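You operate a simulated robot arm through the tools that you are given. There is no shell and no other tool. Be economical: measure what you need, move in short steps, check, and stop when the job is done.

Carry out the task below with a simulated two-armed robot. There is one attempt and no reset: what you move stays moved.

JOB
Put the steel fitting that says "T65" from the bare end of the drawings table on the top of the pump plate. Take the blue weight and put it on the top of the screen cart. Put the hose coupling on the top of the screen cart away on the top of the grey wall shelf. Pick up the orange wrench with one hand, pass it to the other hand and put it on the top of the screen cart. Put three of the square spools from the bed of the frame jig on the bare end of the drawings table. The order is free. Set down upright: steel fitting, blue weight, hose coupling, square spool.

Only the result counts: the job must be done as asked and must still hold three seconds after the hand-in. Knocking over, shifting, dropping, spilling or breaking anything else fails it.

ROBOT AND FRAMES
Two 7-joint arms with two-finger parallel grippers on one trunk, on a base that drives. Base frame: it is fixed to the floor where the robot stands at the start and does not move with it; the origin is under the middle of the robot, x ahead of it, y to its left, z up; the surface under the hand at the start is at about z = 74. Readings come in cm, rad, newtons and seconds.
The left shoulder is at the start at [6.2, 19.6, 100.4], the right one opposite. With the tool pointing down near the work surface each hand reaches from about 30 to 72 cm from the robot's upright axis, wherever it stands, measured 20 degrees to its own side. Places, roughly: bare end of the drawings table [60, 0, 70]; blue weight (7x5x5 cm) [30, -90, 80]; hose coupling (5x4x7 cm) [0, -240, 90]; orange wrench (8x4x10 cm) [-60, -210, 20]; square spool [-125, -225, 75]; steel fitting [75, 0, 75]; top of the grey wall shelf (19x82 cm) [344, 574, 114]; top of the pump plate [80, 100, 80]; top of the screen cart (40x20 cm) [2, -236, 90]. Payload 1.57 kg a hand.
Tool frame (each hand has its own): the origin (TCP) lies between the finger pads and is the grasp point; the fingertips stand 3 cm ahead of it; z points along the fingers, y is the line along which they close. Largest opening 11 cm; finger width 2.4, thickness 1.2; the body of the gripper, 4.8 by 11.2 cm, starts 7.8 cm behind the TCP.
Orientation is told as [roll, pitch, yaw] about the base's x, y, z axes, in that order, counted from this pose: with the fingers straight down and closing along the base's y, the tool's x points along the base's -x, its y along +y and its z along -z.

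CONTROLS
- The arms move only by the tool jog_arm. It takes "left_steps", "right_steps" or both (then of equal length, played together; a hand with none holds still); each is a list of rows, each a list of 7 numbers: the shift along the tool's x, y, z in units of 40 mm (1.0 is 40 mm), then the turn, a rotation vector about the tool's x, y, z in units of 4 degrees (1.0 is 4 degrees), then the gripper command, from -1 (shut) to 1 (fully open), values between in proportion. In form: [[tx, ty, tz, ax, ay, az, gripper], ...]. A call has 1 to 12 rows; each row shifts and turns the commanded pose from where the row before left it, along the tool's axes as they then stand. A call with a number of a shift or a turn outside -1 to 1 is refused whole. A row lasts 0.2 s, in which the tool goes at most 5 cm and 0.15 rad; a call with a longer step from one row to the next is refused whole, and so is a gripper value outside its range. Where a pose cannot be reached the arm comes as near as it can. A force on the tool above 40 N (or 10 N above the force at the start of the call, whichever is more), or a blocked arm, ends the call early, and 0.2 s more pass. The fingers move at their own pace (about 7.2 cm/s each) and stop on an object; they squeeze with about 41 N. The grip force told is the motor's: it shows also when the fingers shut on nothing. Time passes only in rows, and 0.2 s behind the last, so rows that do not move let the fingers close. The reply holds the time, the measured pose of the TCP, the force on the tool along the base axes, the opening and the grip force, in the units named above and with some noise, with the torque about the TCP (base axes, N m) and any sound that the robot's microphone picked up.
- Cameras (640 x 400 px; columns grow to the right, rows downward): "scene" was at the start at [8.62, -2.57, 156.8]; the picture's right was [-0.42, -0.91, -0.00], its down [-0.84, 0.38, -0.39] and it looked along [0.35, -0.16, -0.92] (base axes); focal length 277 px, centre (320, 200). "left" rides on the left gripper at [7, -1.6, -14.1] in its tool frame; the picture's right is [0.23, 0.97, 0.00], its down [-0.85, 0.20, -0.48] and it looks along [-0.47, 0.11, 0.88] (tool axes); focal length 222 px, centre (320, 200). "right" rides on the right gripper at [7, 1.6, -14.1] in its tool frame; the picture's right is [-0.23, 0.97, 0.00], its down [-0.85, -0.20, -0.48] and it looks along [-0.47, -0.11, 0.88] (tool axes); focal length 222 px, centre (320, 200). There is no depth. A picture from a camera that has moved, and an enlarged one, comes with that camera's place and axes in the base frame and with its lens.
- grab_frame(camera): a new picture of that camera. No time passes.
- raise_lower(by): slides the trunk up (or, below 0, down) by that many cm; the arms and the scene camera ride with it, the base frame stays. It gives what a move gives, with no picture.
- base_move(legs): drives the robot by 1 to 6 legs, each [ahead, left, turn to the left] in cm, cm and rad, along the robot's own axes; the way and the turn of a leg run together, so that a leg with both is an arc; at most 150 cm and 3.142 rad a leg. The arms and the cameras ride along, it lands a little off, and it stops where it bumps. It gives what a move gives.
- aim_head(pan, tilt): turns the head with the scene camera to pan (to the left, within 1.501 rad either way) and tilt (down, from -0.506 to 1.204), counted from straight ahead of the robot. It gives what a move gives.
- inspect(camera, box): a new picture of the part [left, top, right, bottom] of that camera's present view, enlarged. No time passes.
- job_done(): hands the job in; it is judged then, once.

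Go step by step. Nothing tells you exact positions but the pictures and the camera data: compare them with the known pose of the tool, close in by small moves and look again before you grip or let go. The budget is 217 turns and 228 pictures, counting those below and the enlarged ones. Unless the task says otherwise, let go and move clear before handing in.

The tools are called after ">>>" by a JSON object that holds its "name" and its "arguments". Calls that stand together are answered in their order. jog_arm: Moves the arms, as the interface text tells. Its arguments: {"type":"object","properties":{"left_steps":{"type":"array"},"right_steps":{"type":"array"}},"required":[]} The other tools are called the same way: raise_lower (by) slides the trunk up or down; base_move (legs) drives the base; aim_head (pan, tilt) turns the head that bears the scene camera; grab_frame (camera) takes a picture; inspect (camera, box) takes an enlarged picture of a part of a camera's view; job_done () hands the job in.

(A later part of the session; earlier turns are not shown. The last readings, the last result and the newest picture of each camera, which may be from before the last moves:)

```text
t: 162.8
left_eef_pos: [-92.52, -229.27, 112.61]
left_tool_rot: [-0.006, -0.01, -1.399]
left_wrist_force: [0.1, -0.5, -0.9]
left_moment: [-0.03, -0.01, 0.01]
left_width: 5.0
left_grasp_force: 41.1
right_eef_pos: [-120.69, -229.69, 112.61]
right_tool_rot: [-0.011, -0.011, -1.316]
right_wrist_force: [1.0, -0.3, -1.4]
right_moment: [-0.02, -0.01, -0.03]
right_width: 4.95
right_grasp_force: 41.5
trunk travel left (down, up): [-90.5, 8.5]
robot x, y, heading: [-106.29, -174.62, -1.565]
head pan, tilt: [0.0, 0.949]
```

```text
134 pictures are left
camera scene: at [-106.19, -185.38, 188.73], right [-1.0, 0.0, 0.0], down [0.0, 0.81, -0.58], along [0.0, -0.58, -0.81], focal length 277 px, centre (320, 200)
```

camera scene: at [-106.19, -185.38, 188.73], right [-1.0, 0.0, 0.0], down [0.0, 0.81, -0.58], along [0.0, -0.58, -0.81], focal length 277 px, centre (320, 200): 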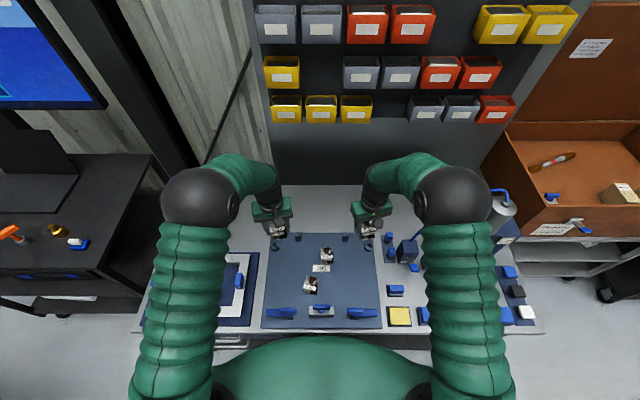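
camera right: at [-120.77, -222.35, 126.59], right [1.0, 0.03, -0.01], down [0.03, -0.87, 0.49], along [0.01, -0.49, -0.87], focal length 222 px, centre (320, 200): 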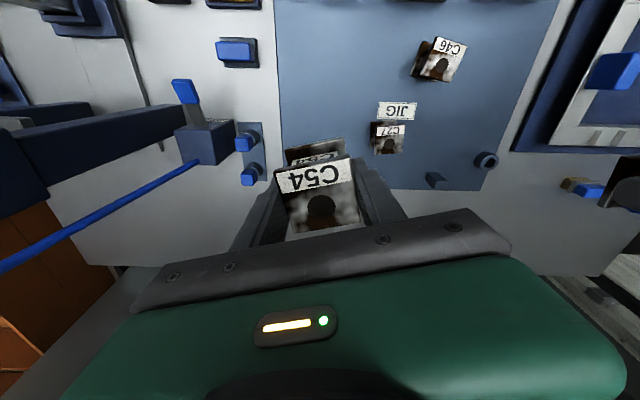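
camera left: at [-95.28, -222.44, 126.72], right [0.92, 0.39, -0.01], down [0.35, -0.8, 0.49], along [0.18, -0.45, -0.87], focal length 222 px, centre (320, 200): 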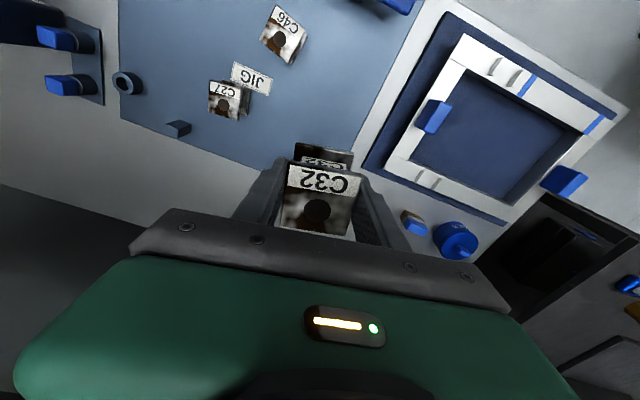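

Both spools are held (width 5.0). Backing off, turning to face the drawings table.

>>> {"name": "base_move", "arguments": {"legs": [[-75, 0, 0], [0, 0, 1.565]]}}

>>> {"name": "aim_head", "arguments": {"pan": 0.2, "tilt": 0.5}}

>>> {"name": "grab_frame", "arguments": {"camera": "scene"}}

```text
t: 170.6
left_eef_pos: [-51.83, -87.84, 112.56]
left_tool_rot: [-0.007, -0.01, 0.146]
left_wrist_force: [0.7, 0.4, -2.0]
left_moment: [0.01, 0.01, -0.03]
left_width: 4.97
left_grasp_force: 41.7
right_eef_pos: [-52.17, -116.12, 112.53]
right_tool_rot: [-0.008, -0.01, 0.232]
right_wrist_force: [0.1, 0.8, -1.7]
right_moment: [-0.01, 0.03, -0.03]
right_width: 4.93
right_grasp_force: 40.8
trunk travel left (down, up): [-90.5, 8.5]
robot x, y, heading: [-106.31, -100.34, -0.02]
head pan, tilt: [0.0, 0.949]
```

```text
t: 171.5
left_eef_pos: [-52.05, -87.83, 112.63]
left_tool_rot: [-0.008, -0.012, 0.148]
left_wrist_force: [-0.3, 0.7, -1.7]
left_moment: [-0.02, -0.01, -0.02]
left_width: 4.98
left_grasp_force: 41.1
right_eef_pos: [-52.43, -116.13, 112.63]
right_tool_rot: [-0.011, -0.011, 0.229]
right_wrist_force: [0.5, 0.1, -2.3]
right_moment: [0.0, -0.02, -0.03]
right_width: 4.96
right_grasp_force: 40.8
trunk travel left (down, up): [-90.5, 8.5]
robot x, y, heading: [-106.49, -100.25, -0.02]
head pan, tilt: [0.201, 0.499]
```

```text
133 pictures are left
camera scene: at [-94.07, -98.65, 192.46], right [0.18, -0.98, 0.0], down [-0.47, -0.09, -0.88], along [0.86, 0.16, -0.48], focal length 277 px, centre (320, 200)
```

scene: 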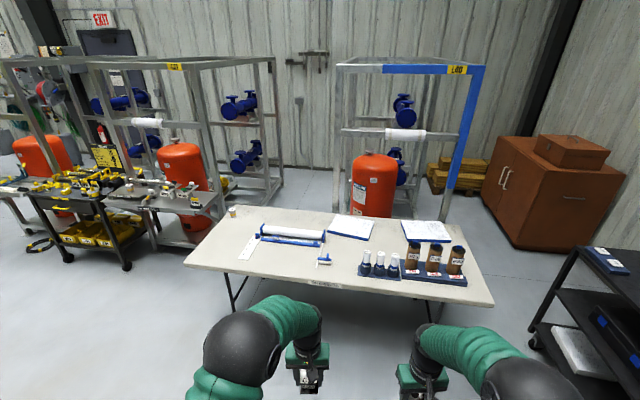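

Floor is clear; driving to the bare end.

>>> {"name": "base_move", "arguments": {"legs": [[75, 0, 0.02], [0, 98, 0], [24, 0, 0]]}}

>>> {"name": "aim_head", "arguments": {"pan": 0, "tilt": 0.95}}

>>> {"name": "grab_frame", "arguments": {"camera": "scene"}}

>>> {"name": "grab_frame", "arguments": {"camera": "left"}}

>>> {"name": "grab_frame", "arguments": {"camera": "right"}}

```text
t: 181.5
left_eef_pos: [43.96, 10.84, 112.92]
left_tool_rot: [-0.01, -0.015, 0.178]
left_wrist_force: [-0.5, -0.3, -2.0]
left_moment: [0.01, 0.01, 0.02]
left_width: 4.97
left_grasp_force: 41.4
right_eef_pos: [44.52, -17.39, 112.73]
right_tool_rot: [-0.015, -0.017, 0.262]
right_wrist_force: [0.1, 0.3, -1.7]
right_moment: [-0.03, -0.03, 0.05]
right_width: 4.92
right_grasp_force: 41.1
trunk travel left (down, up): [-90.5, 8.5]
robot x, y, heading: [-9.58, -3.48, 0.014]
head pan, tilt: [0.201, 0.499]
```

```text
t: 182.4
left_eef_pos: [44.32, 10.66, 112.69]
left_tool_rot: [-0.008, -0.014, 0.177]
left_wrist_force: [-0.5, 0.1, -2.2]
left_moment: [0.01, -0.01, -0.02]
left_width: 4.96
left_grasp_force: 41.2
right_eef_pos: [44.93, -17.5, 112.66]
right_tool_rot: [-0.01, -0.013, 0.262]
right_wrist_force: [0.0, 0.1, -2.6]
right_moment: [0.01, 0.02, 0.02]
right_width: 4.94
right_grasp_force: 41.2
trunk travel left (down, up): [-90.5, 8.5]
robot x, y, heading: [-9.82, -3.32, 0.011]
head pan, tilt: [0.0, 0.949]
```

```text
132 pictures are left
camera scene: at [1.25, -3.11, 188.72], right [0.01, -1.0, 0.0], down [-0.81, -0.01, -0.58], along [0.58, 0.01, -0.81], focal length 277 px, centre (320, 200)
```

scene: 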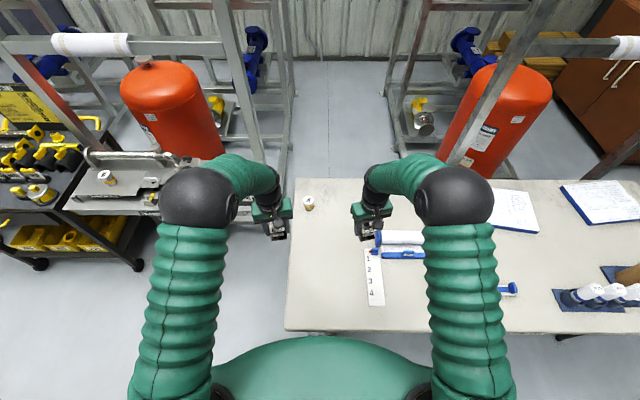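

```text
131 pictures are left
camera left: at [37.53, 7.98, 126.75], right [-0.4, 0.92, -0.01], down [0.8, 0.35, 0.49], along [0.45, 0.18, -0.87], focal length 222 px, centre (320, 200)
```

left: 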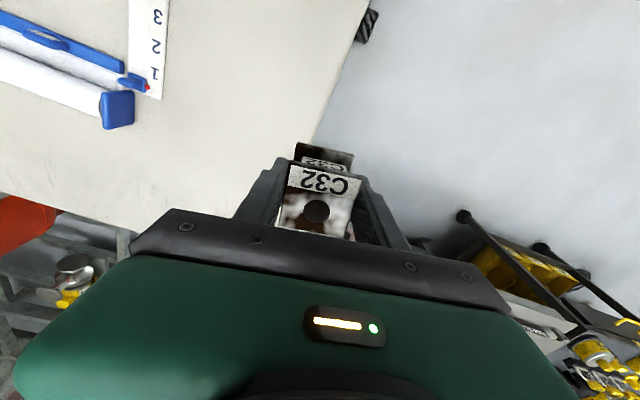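

```text
130 pictures are left
camera right: at [37.63, -17.62, 126.63], right [-0.03, 1.0, -0.01], down [0.87, 0.03, 0.49], along [0.49, 0.01, -0.87], focal length 222 px, centre (320, 200)
```

right: 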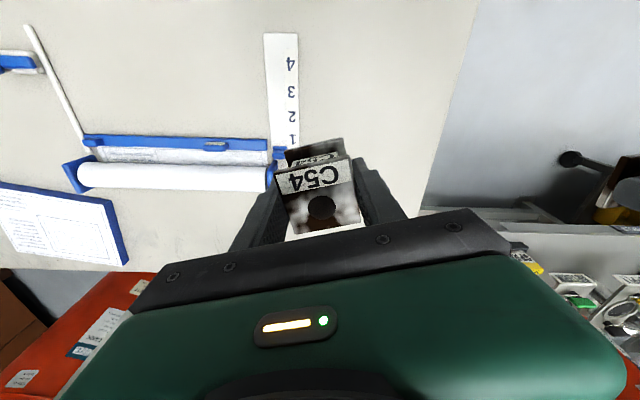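

Bare end is free for x 30–75, y −18…8. I'll set C54 down with the right hand at about [46, -12].

>>> {"name": "jog_arm", "arguments": {"right_steps": [[-0.31, 0.63, 0, 0, 0, 0, -1], [-0.31, 0.63, 0.5, 0, 0, 0, -1], [0, 0, 1, 0, 0, 0, -1], [0, 0, 1, 0, 0, 0, -1], [0, 0, 1, 0, 0, 0, -1], [0, 0, 1, 0, 0, 0, -1], [0, 0, 1, 0, 0, 0, -1], [0, 0, 1, 0, 0, 0, -1], [0, 0, 1, 0, 0, 0, -1], [0, 0, 0.7, 0, 0, 0, -1], [0, 0, 0, 0, 0, 0, -1]]}}

>>> {"name": "grab_frame", "arguments": {"camera": "scene"}}

>>> {"name": "grab_frame", "arguments": {"camera": "right"}}

```text
t: 184.8
left_eef_pos: [44.23, 10.56, 112.76]
left_tool_rot: [-0.008, -0.012, 0.178]
left_wrist_force: [0.7, -0.2, -3.1]
left_moment: [0.01, 0.04, 0.0]
left_width: 4.98
left_grasp_force: 40.6
right_eef_pos: [48.22, -12.15, 81.42]
right_tool_rot: [-0.013, -0.04, 0.258]
right_wrist_force: [-0.1, 0.0, -1.4]
right_moment: [0.01, -0.01, 0.0]
right_width: 4.94
right_grasp_force: 40.7
trunk travel left (down, up): [-90.5, 8.5]
robot x, y, heading: [-9.42, -3.41, 0.011]
head pan, tilt: [0.0, 0.949]
```

```text
129 pictures are left
camera scene: at [1.22, -3.25, 188.72], right [0.01, -1.0, 0.0], down [-0.81, -0.01, -0.58], along [0.58, 0.01, -0.82], focal length 277 px, centre (320, 200)
```

scene: 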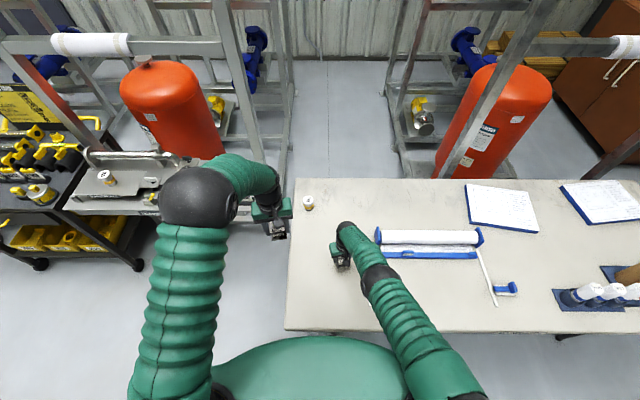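

```text
128 pictures are left
camera right: at [40.56, -12.33, 95.2], right [-0.03, 1.0, 0.0], down [0.86, 0.03, 0.51], along [0.51, 0.01, -0.86], focal length 222 px, centre (320, 200)
```

right: 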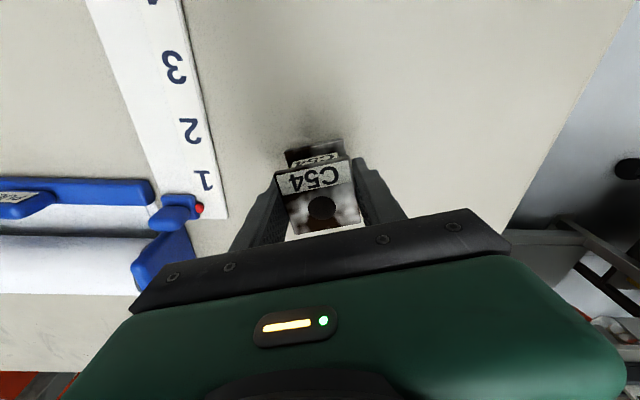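

The trunk is too high for a clean reach; I'll lift the hand again, lower the trunk 24 cm, then continue.

>>> {"name": "jog_arm", "arguments": {"right_steps": [[0, 0, -1, 0, 0, 0, -1], [0, 0, -1, 0, 0, 0, -1], [0, 0, -1, 0, 0, 0, -1], [0, 0, -1, 0, 0, 0, -1], [0, 0, -1, 0, 0, 0, -1], [0, 0, -1, 0, 0, 0, -1]]}}

>>> {"name": "raise_lower", "arguments": {"by": -23}}

```text
t: 186.2
left_eef_pos: [44.21, 10.57, 112.77]
left_tool_rot: [-0.008, -0.014, 0.179]
left_wrist_force: [-0.7, 0.7, -2.0]
left_moment: [0.02, 0.01, 0.03]
left_width: 4.96
left_grasp_force: 41.4
right_eef_pos: [45.99, -12.28, 103.98]
right_tool_rot: [-0.01, -0.015, 0.261]
right_wrist_force: [-0.8, -0.1, -2.5]
right_moment: [0.01, 0.0, 0.01]
right_width: 4.94
right_grasp_force: 41.1
trunk travel left (down, up): [-90.5, 8.5]
robot x, y, heading: [-9.68, -3.76, 0.011]
head pan, tilt: [0.0, 0.949]
```

```text
t: 188.7
left_eef_pos: [44.25, 10.67, 89.7]
left_tool_rot: [-0.009, -0.015, 0.178]
left_wrist_force: [0.9, -0.9, -2.4]
left_moment: [-0.02, 0.03, -0.01]
left_width: 4.97
left_grasp_force: 40.5
right_eef_pos: [46.11, -12.34, 80.82]
right_tool_rot: [-0.01, -0.011, 0.261]
right_wrist_force: [0.7, 0.4, -2.5]
right_moment: [0.01, -0.05, 0.01]
right_width: 4.94
right_grasp_force: 40.7
trunk travel left (down, up): [-67.5, 31.5]
robot x, y, heading: [-9.98, -3.41, 0.012]
head pan, tilt: [0.0, 0.949]
```

>>> {"name": "jog_arm", "arguments": {"right_steps": [[0, 0, 0.25, 0, 0, 0, -1], [0, 0, 0.12, 0, 0, 0, -1], [0, 0, 0.08, 0, 0, 0, -1], [0, 0, 0.08, 0, 0, 0, -1], [0, 0, 0.08, 0, 0, 0, -1], [0, 0, 0, 0, 0, 0, -1]]}}

```text
t: 190.1
left_eef_pos: [44.34, 10.6, 89.79]
left_tool_rot: [-0.009, -0.014, 0.179]
left_wrist_force: [-0.8, -1.4, -2.3]
left_moment: [0.01, 0.03, 0.0]
left_width: 4.96
left_grasp_force: 41.1
right_eef_pos: [46.1, -12.21, 78.35]
right_tool_rot: [-0.01, -0.011, 0.261]
right_wrist_force: [-0.5, -0.2, -0.7]
right_moment: [0.01, 0.02, -0.02]
right_width: 4.95
right_grasp_force: 41.0
trunk travel left (down, up): [-67.5, 31.5]
robot x, y, heading: [-9.71, -3.8, 0.008]
head pan, tilt: [0.0, 0.949]
```

>>> {"name": "jog_arm", "arguments": {"right_steps": [[0, 0, 0.06, 0, 0, 0, -1], [0, 0, 0.06, 0, 0, 0, -1], [0, 0, 0.06, 0, 0, 0, -1], [0, 0, 0, 0, 0, 0, -1]]}}

>>> {"name": "grab_frame", "arguments": {"camera": "right"}}

```text
t: 190.8
left_eef_pos: [44.09, 10.75, 89.79]
left_tool_rot: [-0.007, -0.016, 0.176]
left_wrist_force: [0.4, 0.8, -3.3]
left_moment: [-0.02, 0.02, 0.01]
left_width: 4.96
left_grasp_force: 41.0
right_eef_pos: [46.26, -12.16, 78.2]
right_tool_rot: [-0.014, -0.022, 0.261]
right_wrist_force: [-8.8, -1.5, 25.8]
right_moment: [-0.06, 0.22, 0.01]
right_width: 4.97
right_grasp_force: 41.2
trunk travel left (down, up): [-67.5, 31.5]
robot x, y, heading: [-9.77, -3.61, 0.013]
head pan, tilt: [0.0, 0.949]
stopped in row 3 (right hand): the force on the tool passed its limit at 42 N (the readings are from after the stop); the commanded pose is now the measured one
```

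```text
127 pictures are left
camera right: at [38.84, -12.39, 92.19], right [-0.03, 1.0, -0.01], down [0.87, 0.03, 0.5], along [0.5, 0.01, -0.87], focal length 222 px, centre (320, 200)
```

right: 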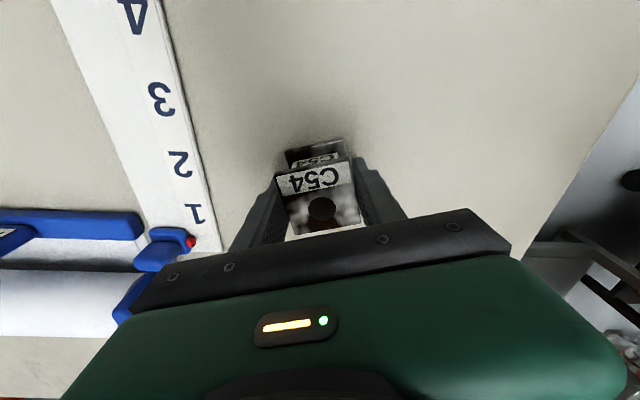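

Contact at TCP z 78.2. Releasing and withdrawing the right hand up and then to the right.

>>> {"name": "jog_arm", "arguments": {"right_steps": [[0, 0, -0.03, 0, 0, 0, -1], [0, 0, 0, 0, 0, 0, -0.1], [0, 0, 0, 0, 0, 0, 0.4], [0, 0, 0, 0, 0, 0, 0.5], [0, 0, 0, 0, 0, 0, 0.5], [0, 0, -0.5, 0, 0, 0, 0.5], [0, 0, -1, 0, 0, 0, 0.5], [0, 0, -1, 0, 0, 0, 0.5], [0, 0, -1, 0, 0, 0, 0.5], [0, 0, -1, 0, 0, 0, 0.5], [0, 0, -1, 0, 0, 0, 0.5], [0, 0, -1, 0, 0, 0, 0.5]]}}

>>> {"name": "jog_arm", "arguments": {"right_steps": [[0.2, -0.9, 0, 0, 0, 0, 0.5], [0.2, -0.9, 0, 0, 0, 0, 0.5], [0.2, -0.9, 0, 0, 0, 0, 0.5], [0.2, -0.9, 0, 0, 0, 0, 0.5], [0.2, -0.9, 0, 0, 0, 0, 0.5], [0, 0, 0, 0, 0, 0, 0.5]], "left_steps": [[-0.25, -0.7, 0, 0, 0, 0, -1], [-0.25, -0.7, 0, 0, 0, 0, -1], [-0.25, -0.7, 0, 0, 0, 0, -1], [0, 0, 0.8, 0, 0, 0, -1], [0, 0, 0.8, 0, 0, 0, -1], [0, 0, 0, 0, 0, 0, -1]]}}

>>> {"name": "grab_frame", "arguments": {"camera": "scene"}}

>>> {"name": "grab_frame", "arguments": {"camera": "left"}}

```text
t: 193.4
left_eef_pos: [44.09, 10.65, 89.86]
left_tool_rot: [-0.008, -0.015, 0.178]
left_wrist_force: [0.6, -0.3, -2.0]
left_moment: [-0.02, 0.0, -0.01]
left_width: 4.98
left_grasp_force: 40.9
right_eef_pos: [45.71, -12.27, 104.19]
right_tool_rot: [-0.013, -0.018, 0.26]
right_wrist_force: [-0.2, -0.4, -0.3]
right_moment: [-0.02, -0.03, 0.01]
right_width: 8.23
right_grasp_force: 0.3
trunk travel left (down, up): [-67.5, 31.5]
robot x, y, heading: [-9.68, -3.34, 0.016]
head pan, tilt: [0.0, 0.949]
```

```text
t: 194.8
left_eef_pos: [48.61, 2.84, 83.61]
left_tool_rot: [-0.008, -0.016, 0.176]
left_wrist_force: [-1.0, 0.5, -2.2]
left_moment: [-0.01, 0.02, 0.0]
left_width: 4.97
left_grasp_force: 40.9
right_eef_pos: [46.31, -30.72, 104.27]
right_tool_rot: [-0.011, -0.022, 0.259]
right_wrist_force: [0.0, -0.4, 0.4]
right_moment: [-0.01, -0.02, -0.02]
right_width: 8.26
right_grasp_force: 0.0
trunk travel left (down, up): [-67.5, 31.5]
robot x, y, heading: [-9.73, -3.71, 0.01]
head pan, tilt: [0.0, 0.949]
```

```text
126 pictures are left
camera scene: at [1.08, -3.49, 165.73], right [0.01, -1.0, 0.0], down [-0.81, -0.01, -0.58], along [0.58, 0.01, -0.81], focal length 277 px, centre (320, 200)
```

scene: 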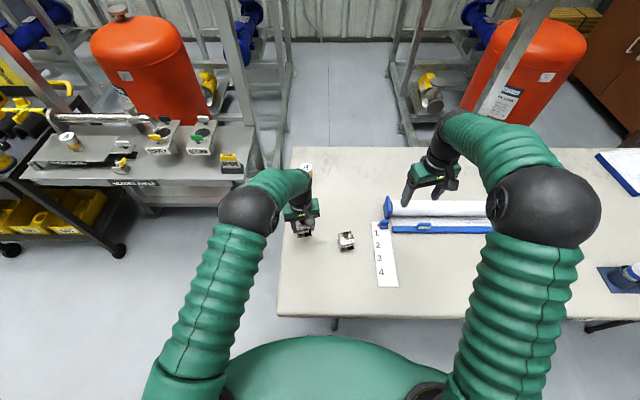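

```text
125 pictures are left
camera left: at [41.76, 0.05, 97.62], right [-0.4, 0.92, -0.01], down [0.8, 0.35, 0.49], along [0.45, 0.18, -0.87], focal length 222 px, centre (320, 200)
```

left: 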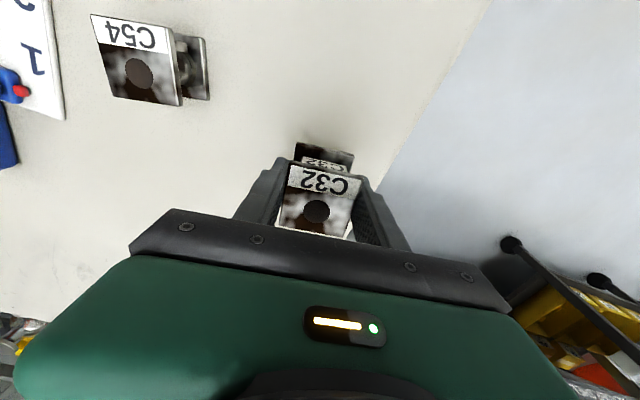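

C54 stands. Setting C32 down at [48.6, 2.8].

>>> {"name": "jog_arm", "arguments": {"left_steps": [[0, 0, 0.6, 0, 0, 0, -1], [0, 0, 0.45, 0, 0, 0, -1], [0, 0, 0.08, 0, 0, 0, -1], [0, 0, 0.06, 0, 0, 0, -1], [0, 0, 0.06, 0, 0, 0, -1], [0, 0, 0, 0, 0, 0, -1]]}}

```text
t: 196.2
left_eef_pos: [48.76, 2.75, 78.42]
left_tool_rot: [-0.008, -0.013, 0.179]
left_wrist_force: [0.8, -0.5, -2.3]
left_moment: [-0.03, 0.02, -0.01]
left_width: 4.95
left_grasp_force: 41.1
right_eef_pos: [46.36, -30.85, 104.29]
right_tool_rot: [-0.011, -0.022, 0.26]
right_wrist_force: [-0.4, -0.6, 0.4]
right_moment: [-0.01, 0.01, -0.02]
right_width: 8.28
right_grasp_force: 0.1
trunk travel left (down, up): [-67.5, 31.5]
robot x, y, heading: [-10.0, -3.15, 0.012]
head pan, tilt: [0.0, 0.949]
```

>>> {"name": "jog_arm", "arguments": {"left_steps": [[0, 0, 0.06, 0, 0, 0, -1], [0, 0, 0.06, 0, 0, 0, -1], [0, 0, 0, 0, 0, 0, -1]]}}

```text
t: 197.0
left_eef_pos: [48.81, 2.58, 78.42]
left_tool_rot: [-0.011, -0.023, 0.179]
left_wrist_force: [1.3, 3.2, 36.9]
left_moment: [-0.04, 0.72, 0.03]
left_width: 4.98
left_grasp_force: 40.9
right_eef_pos: [46.18, -30.92, 104.57]
right_tool_rot: [-0.014, -0.025, 0.261]
right_wrist_force: [0.5, -0.7, 0.4]
right_moment: [-0.02, 0.0, 0.0]
right_width: 8.27
right_grasp_force: 0.0
trunk travel left (down, up): [-67.5, 31.5]
robot x, y, heading: [-9.84, -3.56, 0.009]
head pan, tilt: [0.0, 0.949]
```

>>> {"name": "jog_arm", "arguments": {"left_steps": [[0, 0, -0.08, 0, 0, 0, -1], [0, 0, 0, 0, 0, 0, -1], [0, 0, 0, 0, 0, 0, 0], [0, 0, 0, 0, 0, 0, 0.4], [0, 0, 0, 0, 0, 0, 0.5], [0, 0, -0.5, 0, 0, 0, 0.5], [0, 0, -1, 0, 0, 0, 0.5], [0, 0, -1, 0, 0, 0, 0.5], [0, 0, -1, 0, 0, 0, 0.5], [0, 0, -1, 0, 0, 0, 0.5], [0, 0, -1, 0, 0, 0, 0.5], [0, 0, -1, 0, 0, 0, 0.5]]}}

>>> {"name": "grab_frame", "arguments": {"camera": "left"}}

>>> {"name": "inspect", "arguments": {"camera": "scene", "box": [270, 150, 430, 290]}}

```text
t: 199.6
left_eef_pos: [48.33, 2.81, 104.61]
left_tool_rot: [-0.007, -0.015, 0.177]
left_wrist_force: [-0.4, -0.2, -0.4]
left_moment: [0.01, -0.01, 0.01]
left_width: 8.25
left_grasp_force: 0.1
right_eef_pos: [46.4, -30.83, 104.44]
right_tool_rot: [-0.012, -0.021, 0.258]
right_wrist_force: [0.3, -0.3, -0.6]
right_moment: [0.01, -0.06, 0.05]
right_width: 8.28
right_grasp_force: 0.0
trunk travel left (down, up): [-67.5, 31.5]
robot x, y, heading: [-9.61, -3.59, 0.012]
head pan, tilt: [0.0, 0.949]
```

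```text
124 pictures are left
camera left: at [41.5, 0.07, 118.54], right [-0.4, 0.92, -0.01], down [0.8, 0.35, 0.49], along [0.45, 0.18, -0.87], focal length 222 px, centre (320, 200)
```

left: 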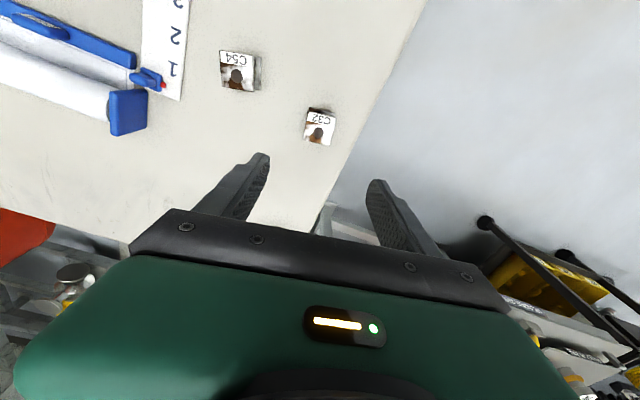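

```text
2.86 times, centred on (350, 220) of scene
camera zoom: at [0.93, -3.41, 165.73], right [0.01, -1.0, 0.0], down [-0.81, -0.01, -0.58], along [0.58, 0.01, -0.81], focal length 790 px, centre (234, 143)
```

zoom: 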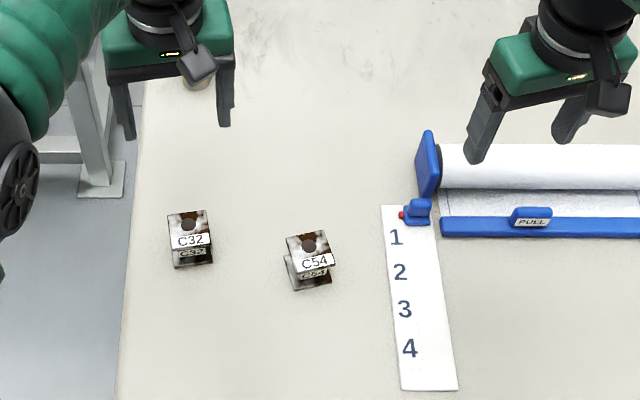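

C32 and C54 stand upright on the bare end. Returning to the jig for C27 with the right hand.

>>> {"name": "base_move", "arguments": {"legs": [[-25, 0, -0.01], [0, -97, 0], [-62, 0, 0], [0, 0, -1.5708]]}}

>>> {"name": "jog_arm", "arguments": {"left_steps": [[0.7, 0.6, -0.3, 0, 0, 0.8, 1], [0.7, 0.6, -0.3, 0, 0, 0.8, 1], [0.7, 0.6, -0.3, 0, 0, 0.8, 1], [0.7, 0.6, 0, 0, 0, 0, 1], [0, 0.6, 0, 0, 0, 0, 1]], "right_steps": [[0, 0.7, -0.3, 0, 0, 0.9, 0.6], [0, 0.7, -0.3, 0, 0, 0.9, 0.6], [0, 0.7, -0.3, 0, 0, 0.9, 0.6], [0, 0.7, -0.3, 0, 0, 0, 0.6], [0, 0.7, 0, 0, 0, 0, 0.6]]}}

>>> {"name": "grab_frame", "arguments": {"camera": "scene"}}

```text
t: 213.0
left_eef_pos: [-89.61, -159.4, 104.37]
left_tool_rot: [-0.008, -0.013, -1.41]
left_wrist_force: [0.0, 0.7, -0.3]
left_moment: [-0.01, -0.01, 0.01]
left_width: 8.28
left_grasp_force: 0.1
right_eef_pos: [-123.28, -156.85, 104.29]
right_tool_rot: [-0.012, -0.022, -1.327]
right_wrist_force: [0.4, 0.9, -1.3]
right_moment: [0.01, -0.01, -0.01]
right_width: 8.22
right_grasp_force: 0.1
trunk travel left (down, up): [-67.5, 31.5]
robot x, y, heading: [-94.81, -101.39, -1.578]
head pan, tilt: [0.0, 0.949]
```

```text
t: 214.2
left_eef_pos: [-78.1, -147.33, 108.06]
left_tool_rot: [-0.008, -0.016, -1.576]
left_wrist_force: [0.0, 0.3, -0.1]
left_moment: [0.0, 0.02, 0.03]
left_width: 10.99
left_grasp_force: 0.0
right_eef_pos: [-109.1, -154.9, 109.09]
right_tool_rot: [-0.011, -0.023, -1.515]
right_wrist_force: [0.1, -0.8, -0.5]
right_moment: [0.02, 0.01, -0.01]
right_width: 8.79
right_grasp_force: 0.0
trunk travel left (down, up): [-67.5, 31.5]
robot x, y, heading: [-95.24, -101.24, -1.577]
head pan, tilt: [0.0, 0.949]
```

```text
122 pictures are left
camera scene: at [-94.8, -111.79, 165.73], right [-1.0, 0.01, 0.0], down [0.0, 0.81, -0.58], along [0.0, -0.58, -0.81], focal length 277 px, centre (320, 200)
```

scene: 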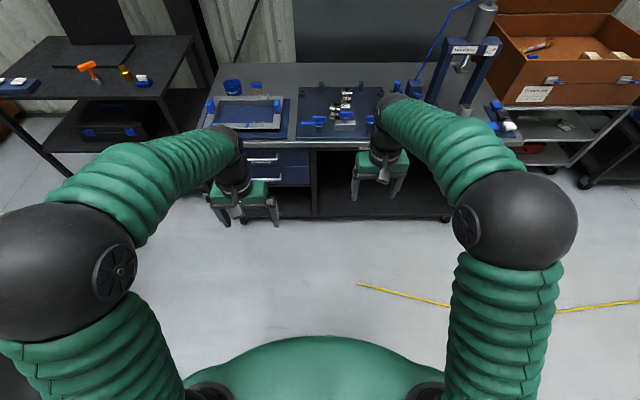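

>>> {"name": "base_move", "arguments": {"legs": [[74, 0, 0]]}}

>>> {"name": "inspect", "arguments": {"camera": "right", "box": [160, 30, 480, 230]}}

>>> {"name": "grab_frame", "arguments": {"camera": "scene"}}

```text
t: 218.1
left_eef_pos: [-78.24, -219.81, 108.03]
left_tool_rot: [-0.006, -0.018, -1.573]
left_wrist_force: [0.1, -0.4, 0.1]
left_moment: [0.01, 0.0, -0.02]
left_width: 10.99
left_grasp_force: 0.0
right_eef_pos: [-109.13, -227.36, 109.19]
right_tool_rot: [-0.008, -0.025, -1.51]
right_wrist_force: [0.1, 0.2, -0.5]
right_moment: [0.01, 0.01, -0.02]
right_width: 8.79
right_grasp_force: 0.0
trunk travel left (down, up): [-67.5, 31.5]
robot x, y, heading: [-95.51, -173.55, -1.577]
head pan, tilt: [0.0, 0.949]
```

```text
2.00 times, centred on (320, 130) of right
camera zoom: at [-107.88, -220.01, 123.14], right [0.99, -0.17, 0.0], down [-0.14, -0.85, 0.5], along [-0.09, -0.49, -0.87], focal length 444 px, centre (320, 340)
```

zoom: 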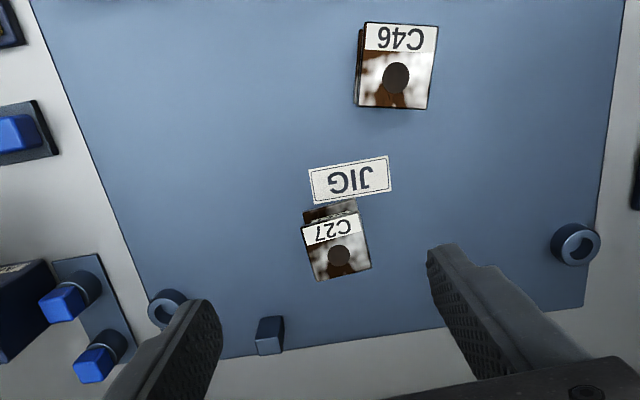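

```text
120 pictures are left
camera scene: at [-95.18, -184.09, 165.75], right [-1.0, 0.0, 0.0], down [0.0, 0.81, -0.58], along [0.0, -0.58, -0.81], focal length 277 px, centre (320, 200)
```

scene: 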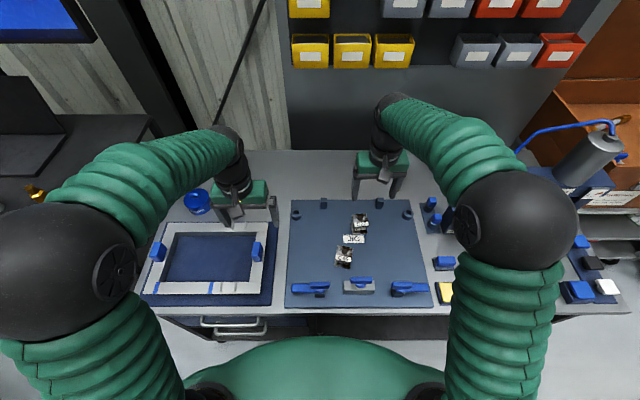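

C27 at about [-108.7, -231.7]. Moving above it and down to z≈92.

>>> {"name": "jog_arm", "arguments": {"right_steps": [[-0.55, 0.06, 0.3, 0, 0, -0.5, 0.6], [-0.54, 0, 0.5, 0, 0, 0, 0.6], [0, 0, 0.9, 0, 0, 0, 0.6], [0, 0, 0.9, 0, 0, 0, 0.6], [0, 0, 0.9, 0, 0, 0, 0.6], [0, 0, 0.75, 0, 0, 0, 0.6], [0, 0, 0, 0, 0, 0, 0.6]]}}

>>> {"name": "inspect", "arguments": {"camera": "right", "box": [200, 80, 440, 230]}}

```text
t: 219.7
left_eef_pos: [-78.33, -219.65, 108.14]
left_tool_rot: [-0.006, -0.019, -1.572]
left_wrist_force: [-0.4, -0.3, 0.5]
left_moment: [-0.01, 0.02, 0.0]
left_width: 11.02
left_grasp_force: 0.0
right_eef_pos: [-108.84, -232.1, 92.33]
right_tool_rot: [-0.007, -0.026, -1.475]
right_wrist_force: [1.1, -0.3, 0.2]
right_moment: [0.01, -0.02, -0.01]
right_width: 8.81
right_grasp_force: 0.1
trunk travel left (down, up): [-67.5, 31.5]
robot x, y, heading: [-95.19, -173.73, -1.57]
head pan, tilt: [0.0, 0.949]
```

```text
2.67 times, centred on (320, 155) of right
camera zoom: at [-107.79, -224.67, 106.37], right [0.99, -0.13, 0.0], down [-0.11, -0.86, 0.5], along [-0.07, -0.5, -0.86], focal length 592 px, centre (320, 320)
```

zoom: 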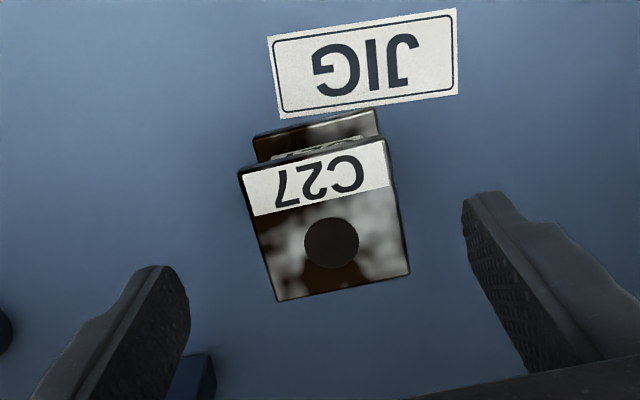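

>>> {"name": "jog_arm", "arguments": {"right_steps": [[0.05, 0.06, 0.5, 0, 0, 0, 0.6], [0, 0, 0.5, 0, 0, 0, 0.6], [0, 0, 0.48, 0, 0, 0, 0.6], [0, 0, 0, 0, 0, 0, 0.6]]}}

>>> {"name": "grab_frame", "arguments": {"camera": "right"}}

```text
t: 220.7
left_eef_pos: [-78.27, -219.62, 108.09]
left_tool_rot: [-0.007, -0.017, -1.572]
left_wrist_force: [-0.6, -0.4, 0.3]
left_moment: [-0.01, 0.02, 0.02]
left_width: 11.0
left_grasp_force: 0.1
right_eef_pos: [-108.71, -231.88, 86.46]
right_tool_rot: [-0.009, -0.024, -1.474]
right_wrist_force: [0.7, -0.3, 0.8]
right_moment: [-0.03, 0.01, -0.02]
right_width: 8.77
right_grasp_force: 0.0
trunk travel left (down, up): [-67.5, 31.5]
robot x, y, heading: [-95.23, -173.9, -1.565]
head pan, tilt: [0.0, 0.949]
```

```text
118 pictures are left
camera right: at [-107.56, -224.55, 100.35], right [0.99, -0.13, 0.0], down [-0.11, -0.86, 0.5], along [-0.07, -0.5, -0.86], focal length 222 px, centre (320, 200)
```

right: 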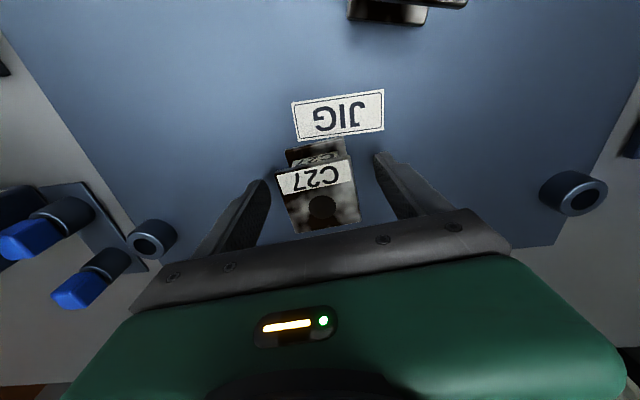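

>>> {"name": "jog_arm", "arguments": {"right_steps": [[0, 0, 0, 0, 0, 0, -1], [0, 0, 0, 0, 0, 0, -1], [0, 0, 0, 0, 0, 0, -1], [0, 0, 0, 0, 0, 0, -1], [0, 0, -0.5, 0, 0, 0, -1], [0, 0, -1, 0, 0, 0, -1], [0, 0, -1, 0, 0, 0, -1], [0, 0, -1, 0, 0, 0, -1], [0, 0, -1, 0, 0, 0, -1], [0, 0, -1, 0, 0, 0, -1], [0, 0, -1, 0, 0, 0, -1]]}}

>>> {"name": "grab_frame", "arguments": {"camera": "right"}}

```text
t: 223.1
left_eef_pos: [-78.31, -219.6, 108.18]
left_tool_rot: [-0.007, -0.018, -1.572]
left_wrist_force: [-0.4, 0.0, 0.2]
left_moment: [0.02, 0.0, -0.03]
left_width: 11.01
left_grasp_force: 0.0
right_eef_pos: [-108.35, -231.33, 112.53]
right_tool_rot: [-0.008, -0.025, -1.474]
right_wrist_force: [-0.4, 0.3, -3.1]
right_moment: [-0.04, 0.01, -0.02]
right_width: 4.96
right_grasp_force: 40.6
trunk travel left (down, up): [-67.5, 31.5]
robot x, y, heading: [-95.49, -173.02, -1.569]
head pan, tilt: [0.0, 0.949]
```

```text
117 pictures are left
camera right: at [-107.31, -224.01, 126.39], right [0.99, -0.13, 0.0], down [-0.11, -0.86, 0.5], along [-0.07, -0.5, -0.87], focal length 222 px, centre (320, 200)
```

right: 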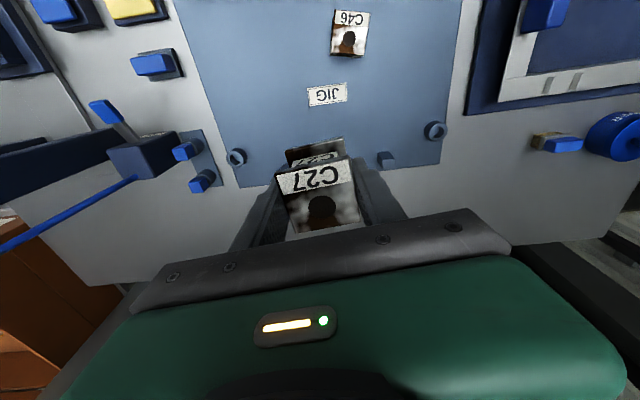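

C27 held. Next, the coupling on the cart with the left hand; driving there.

>>> {"name": "base_move", "arguments": {"legs": [[-42, 0, 0], [0, 83, 0]]}}

>>> {"name": "jog_arm", "arguments": {"right_steps": [[0.7, -0.7, 0, 0, 0, 0, -1], [0.7, -0.7, 0, 0, 0, 0, -1], [0.7, -0.7, 0, 0, 0, 0, -1], [0.7, -0.7, 0, 0, 0, 0, -1], [0.7, -0.7, 0, 0, 0, 0, -1]], "left_steps": [[0, 0, -0.3, 0, 0, 0, 0.5], [0, 0, -0.3, 0, 0, 0, 0.5], [0, 0, -0.3, 0, 0, 0, 0.5], [0, 0, 0, 0, 0, 0, 0.5], [0, 0, 0, 0, 0, 0, 0.5]]}}

>>> {"name": "base_move", "arguments": {"legs": [[46, 0, 0]]}}

>>> {"name": "grab_frame", "arguments": {"camera": "scene"}}

>>> {"name": "grab_frame", "arguments": {"camera": "left"}}

```text
t: 229.7
left_eef_pos: [3.14, -177.87, 108.18]
left_tool_rot: [-0.003, -0.018, -1.571]
left_wrist_force: [-0.8, -0.6, 0.4]
left_moment: [0.03, -0.03, -0.02]
left_width: 11.0
left_grasp_force: 0.0
right_eef_pos: [-26.89, -189.81, 112.41]
right_tool_rot: [-0.007, -0.025, -1.472]
right_wrist_force: [-0.4, -0.7, -1.4]
right_moment: [-0.01, -0.01, 0.03]
right_width: 4.96
right_grasp_force: 40.7
trunk travel left (down, up): [-67.5, 31.5]
robot x, y, heading: [-13.71, -131.82, -1.568]
head pan, tilt: [0.0, 0.949]
```

```text
t: 230.9
left_eef_pos: [3.52, -177.53, 111.82]
left_tool_rot: [-0.007, -0.021, -1.569]
left_wrist_force: [0.6, -1.1, 0.1]
left_moment: [0.02, 0.01, 0.02]
left_width: 8.23
left_grasp_force: 0.1
right_eef_pos: [-41.83, -176.87, 112.2]
right_tool_rot: [-0.008, -0.029, -1.471]
right_wrist_force: [-0.1, 0.7, -1.9]
right_moment: [-0.01, -0.02, -0.01]
right_width: 4.97
right_grasp_force: 41.0
trunk travel left (down, up): [-67.5, 31.5]
robot x, y, heading: [-13.41, -131.79, -1.568]
head pan, tilt: [0.0, 0.949]
```

```text
t: 233.6
left_eef_pos: [4.21, -223.35, 111.76]
left_tool_rot: [-0.006, -0.019, -1.557]
left_wrist_force: [-0.2, -0.2, 0.6]
left_moment: [-0.01, 0.03, -0.02]
left_width: 8.25
left_grasp_force: 0.0
right_eef_pos: [-40.88, -223.2, 112.3]
right_tool_rot: [-0.009, -0.027, -1.46]
right_wrist_force: [-0.8, 0.2, -2.5]
right_moment: [0.05, 0.01, -0.03]
right_width: 4.93
right_grasp_force: 40.9
trunk travel left (down, up): [-67.5, 31.5]
robot x, y, heading: [-13.34, -178.2, -1.552]
head pan, tilt: [0.0, 0.949]
```

```text
116 pictures are left
camera scene: at [-13.02, -188.26, 165.75], right [-1.0, -0.01, 0.0], down [-0.01, 0.81, -0.58], along [0.01, -0.58, -0.81], focal length 277 px, centre (320, 200)
```

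scene: 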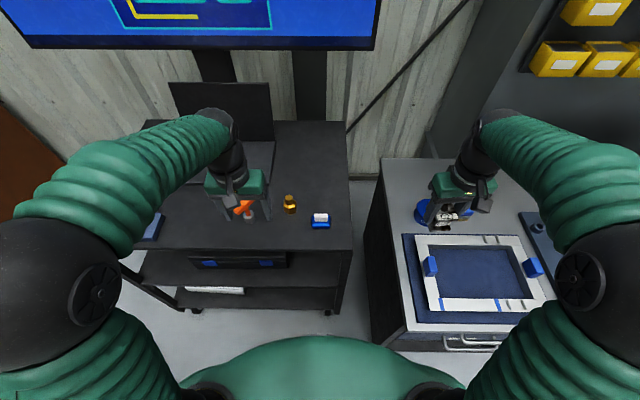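

```text
115 pictures are left
camera left: at [2.69, -216.12, 125.78], right [0.97, 0.24, -0.01], down [0.21, -0.84, 0.49], along [0.11, -0.48, -0.87], focal length 222 px, centre (320, 200)
```

left: 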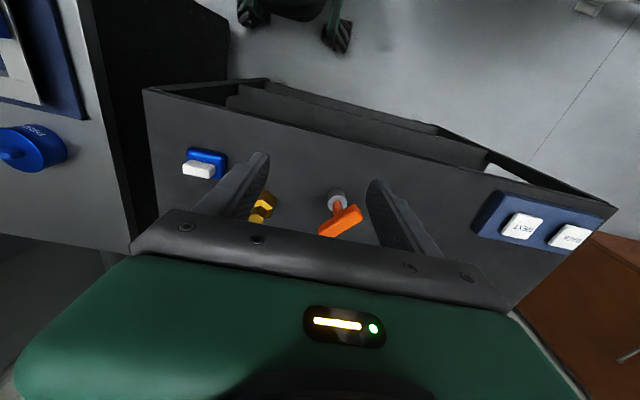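

>>> {"name": "jog_arm", "arguments": {"left_steps": [[-0.87, -0.42, 0, 0, 0, 0, 0.5], [-0.87, -0.42, 0, 0, 0, 0, 0.5], [-0.87, -0.42, 0, 0, 0, 0, 0.5], [-0.87, -0.42, 0, 0, 0, 0, 0.5], [0, 0, 0, 0, 0, 0, 0.5]]}}

>>> {"name": "inspect", "arguments": {"camera": "left", "box": [200, 80, 440, 230]}}

>>> {"name": "inspect", "arguments": {"camera": "scene", "box": [220, 150, 360, 250]}}

```text
t: 234.8
left_eef_pos: [-2.36, -237.46, 112.07]
left_tool_rot: [-0.004, -0.02, -1.559]
left_wrist_force: [-0.4, -0.9, -0.2]
left_moment: [0.0, 0.01, -0.04]
left_width: 8.25
left_grasp_force: 0.1
right_eef_pos: [-40.97, -223.16, 112.41]
right_tool_rot: [-0.01, -0.027, -1.46]
right_wrist_force: [0.0, 0.4, -1.9]
right_moment: [0.0, -0.03, 0.01]
right_width: 4.95
right_grasp_force: 41.6
trunk travel left (down, up): [-67.5, 31.5]
robot x, y, heading: [-13.44, -178.04, -1.558]
head pan, tilt: [0.0, 0.949]
```

```text
2.67 times, centred on (320, 155) of left
camera zoom: at [-4.0, -230.21, 126.09], right [0.97, 0.24, -0.01], down [0.21, -0.84, 0.5], along [0.11, -0.48, -0.87], focal length 592 px, centre (320, 320)
```

zoom: 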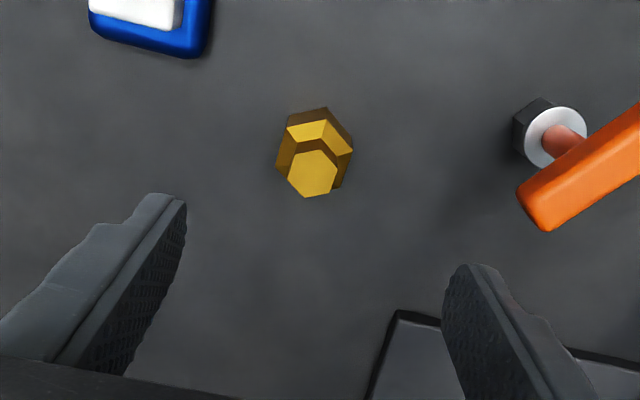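

```text
4.00 times, centred on (290, 200) of scene
camera zoom: at [-13.09, -188.49, 165.74], right [-1.0, -0.01, 0.0], down [-0.01, 0.81, -0.58], along [0.01, -0.58, -0.81], focal length 1106 px, centre (440, 200)
```

zoom: 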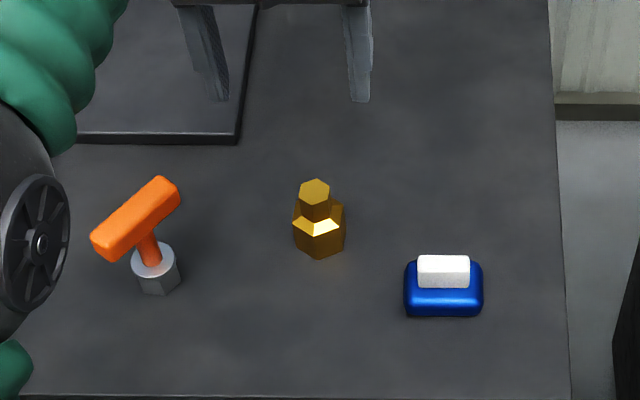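

Coupling at [-2.6, -238], flats facing the fingers. Lowering in two stages.

>>> {"name": "jog_arm", "arguments": {"left_steps": [[-0.14, -0.06, 0.6, 0, 0, 0, 0.45], [0, 0, 1, 0, 0, 0, 0.45], [0, 0, 1, 0, 0, 0, 0.45], [0, 0, 0.6, 0, 0, 0, 0.45], [0, 0, 0, 0, 0, 0, 0.45]]}}

>>> {"name": "grab_frame", "arguments": {"camera": "left"}}

```text
t: 236.0
left_eef_pos: [-2.49, -238.3, 99.16]
left_tool_rot: [-0.005, -0.02, -1.557]
left_wrist_force: [-0.4, 0.4, 0.5]
left_moment: [-0.02, -0.01, -0.01]
left_width: 7.98
left_grasp_force: 0.1
right_eef_pos: [-40.82, -223.23, 112.28]
right_tool_rot: [-0.007, -0.028, -1.461]
right_wrist_force: [-0.3, 0.0, -1.1]
right_moment: [0.01, 0.02, 0.03]
right_width: 4.94
right_grasp_force: 40.6
trunk travel left (down, up): [-67.5, 31.5]
robot x, y, heading: [-13.45, -177.73, -1.556]
head pan, tilt: [0.0, 0.949]
```

```text
112 pictures are left
camera left: at [-4.16, -231.02, 113.13], right [0.97, 0.24, -0.01], down [0.21, -0.84, 0.5], along [0.11, -0.48, -0.87], focal length 222 px, centre (320, 200)
```

left: 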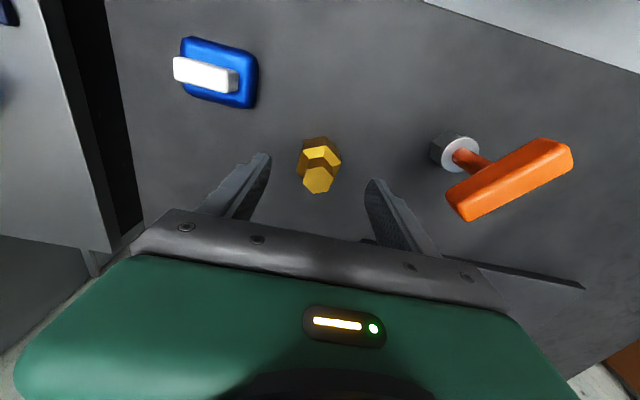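

>>> {"name": "jog_arm", "arguments": {"left_steps": [[0, -0.07, 0.5, 0, 0, 0, 0.45], [0, 0, 0.5, 0, 0, 0, 0.45], [0, 0, 0.36, 0, 0, 0, 0.45], [0, 0, 0, 0, 0, 0, 0.45]]}}

>>> {"name": "grab_frame", "arguments": {"camera": "left"}}

>>> {"name": "inspect", "arguments": {"camera": "scene", "box": [220, 150, 360, 250]}}

```text
t: 237.0
left_eef_pos: [-2.72, -238.32, 93.73]
left_tool_rot: [-0.005, -0.022, -1.557]
left_wrist_force: [0.2, -0.8, -0.2]
left_moment: [-0.01, 0.0, 0.0]
left_width: 7.96
left_grasp_force: 0.2
right_eef_pos: [-40.96, -223.27, 112.19]
right_tool_rot: [-0.008, -0.025, -1.461]
right_wrist_force: [0.0, -0.5, -2.3]
right_moment: [0.01, -0.01, 0.02]
right_width: 4.95
right_grasp_force: 40.9
trunk travel left (down, up): [-67.5, 31.5]
robot x, y, heading: [-12.89, -177.97, -1.558]
head pan, tilt: [0.0, 0.949]
```

```text
111 pictures are left
camera left: at [-4.45, -231.16, 107.76], right [0.97, 0.24, -0.01], down [0.21, -0.84, 0.49], along [0.11, -0.48, -0.87], focal length 222 px, centre (320, 200)
```

left: 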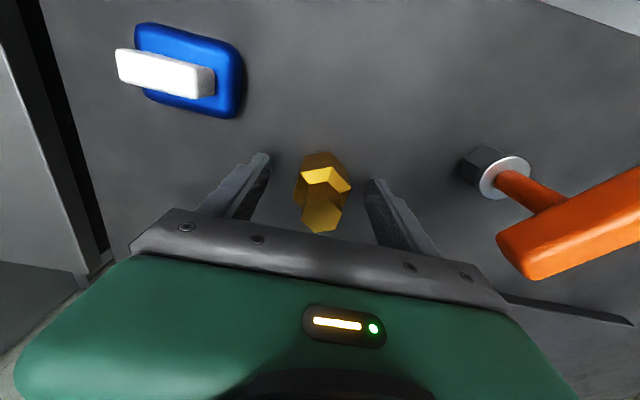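

```text
4.00 times, centred on (290, 200) of scene
camera zoom: at [-13.07, -188.59, 165.73], right [-1.0, -0.01, 0.0], down [-0.01, 0.81, -0.58], along [0.01, -0.58, -0.81], focal length 1106 px, centre (440, 200)
```

zoom: 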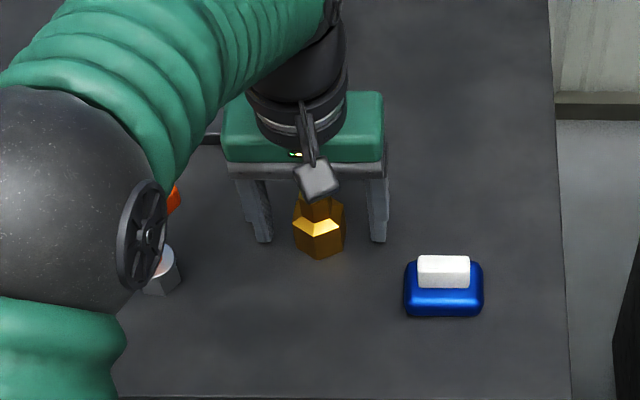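

>>> {"name": "jog_arm", "arguments": {"left_steps": [[0, 0, 0, 0, 0, 0, -1], [0, 0, 0, 0, 0, 0, -1], [0, 0, 0, 0, 0, 0, -1], [0, 0, 0, 0, 0, 0, -1], [0, 0, -0.5, 0, 0, 0, -1], [0, 0, -1, 0, 0, 0, -1], [0, 0, -1, 0, 0, 0, -1], [0, 0, -1, 0, 0, 0, -1], [0, 0, -1, 0, 0, 0, -1], [0, 0, -1, 0, 0, 0, -1]]}}

>>> {"name": "grab_frame", "arguments": {"camera": "left"}}

>>> {"name": "grab_frame", "arguments": {"camera": "scene"}}

```text
t: 239.2
left_eef_pos: [-2.74, -238.07, 115.95]
left_tool_rot: [-0.006, -0.02, -1.557]
left_wrist_force: [0.3, 0.4, -2.2]
left_moment: [0.0, -0.01, 0.0]
left_width: 4.24
left_grasp_force: 41.3
right_eef_pos: [-40.75, -223.29, 112.36]
right_tool_rot: [-0.008, -0.027, -1.46]
right_wrist_force: [0.3, -0.3, -2.7]
right_moment: [0.0, 0.01, -0.03]
right_width: 4.94
right_grasp_force: 41.1
trunk travel left (down, up): [-67.5, 31.5]
robot x, y, heading: [-13.13, -177.45, -1.554]
head pan, tilt: [0.0, 0.949]
```

```text
109 pictures are left
camera left: at [-4.44, -230.84, 129.98], right [0.97, 0.24, -0.01], down [0.21, -0.84, 0.49], along [0.11, -0.48, -0.87], focal length 222 px, centre (320, 200)
```

left: 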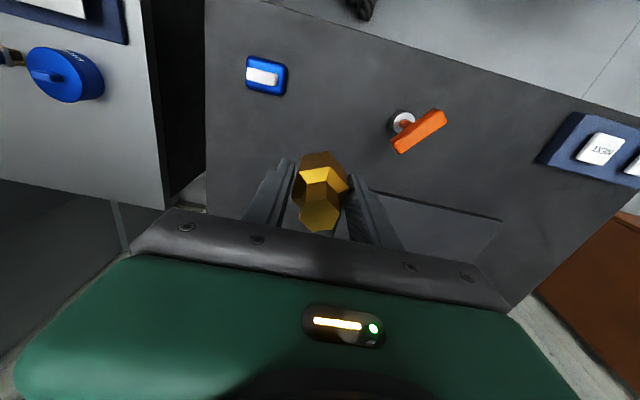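

```text
108 pictures are left
camera scene: at [-13.07, -188.55, 165.73], right [-1.0, -0.01, 0.0], down [-0.01, 0.81, -0.58], along [0.01, -0.58, -0.81], focal length 277 px, centre (320, 200)
```

scene: 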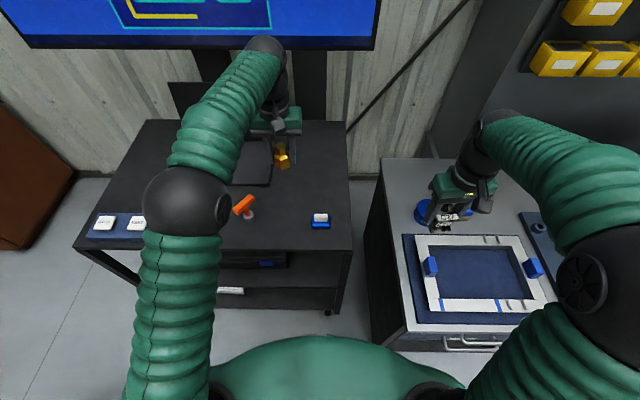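

Coupling held; weight and wrench undisturbed. Driving back to the table with C27 (right) and the coupling (left).

>>> {"name": "base_move", "arguments": {"legs": [[-50, 0, 0], [0, -50, 0], [0, 0, 1.555], [0, 124, 0], [56, 0, 0]]}}

>>> {"name": "grab_frame", "arguments": {"camera": "scene"}}

>>> {"name": "grab_frame", "arguments": {"camera": "right"}}

```text
t: 257.3
left_eef_pos: [50.91, 6.01, 116.0]
left_tool_rot: [-0.004, -0.022, -0.002]
left_wrist_force: [-0.6, -0.9, -0.5]
left_moment: [-0.03, 0.0, -0.03]
left_width: 4.2
left_grasp_force: 40.6
right_eef_pos: [35.54, -31.86, 112.33]
right_tool_rot: [-0.007, -0.027, 0.097]
right_wrist_force: [-1.5, 0.6, -2.3]
right_moment: [0.01, -0.04, -0.01]
right_width: 4.97
right_grasp_force: 41.7
trunk travel left (down, up): [-67.5, 31.5]
robot x, y, heading: [-9.29, -3.78, 0.002]
head pan, tilt: [0.0, 0.949]
```

```text
107 pictures are left
camera scene: at [1.31, -3.52, 165.74], right [0.0, -1.0, 0.0], down [-0.81, 0.0, -0.58], along [0.58, 0.0, -0.81], focal length 277 px, centre (320, 200)
```

scene: 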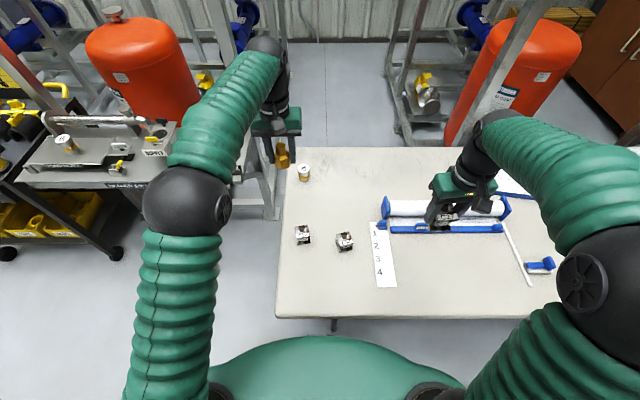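

```text
106 pictures are left
camera right: at [28.15, -30.89, 126.22], right [0.13, 0.99, 0.0], down [0.86, -0.11, 0.5], along [0.5, -0.07, -0.86], focal length 222 px, centre (320, 200)
```

right: 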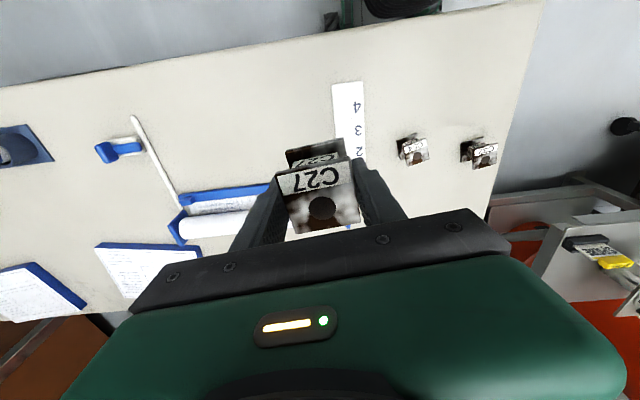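

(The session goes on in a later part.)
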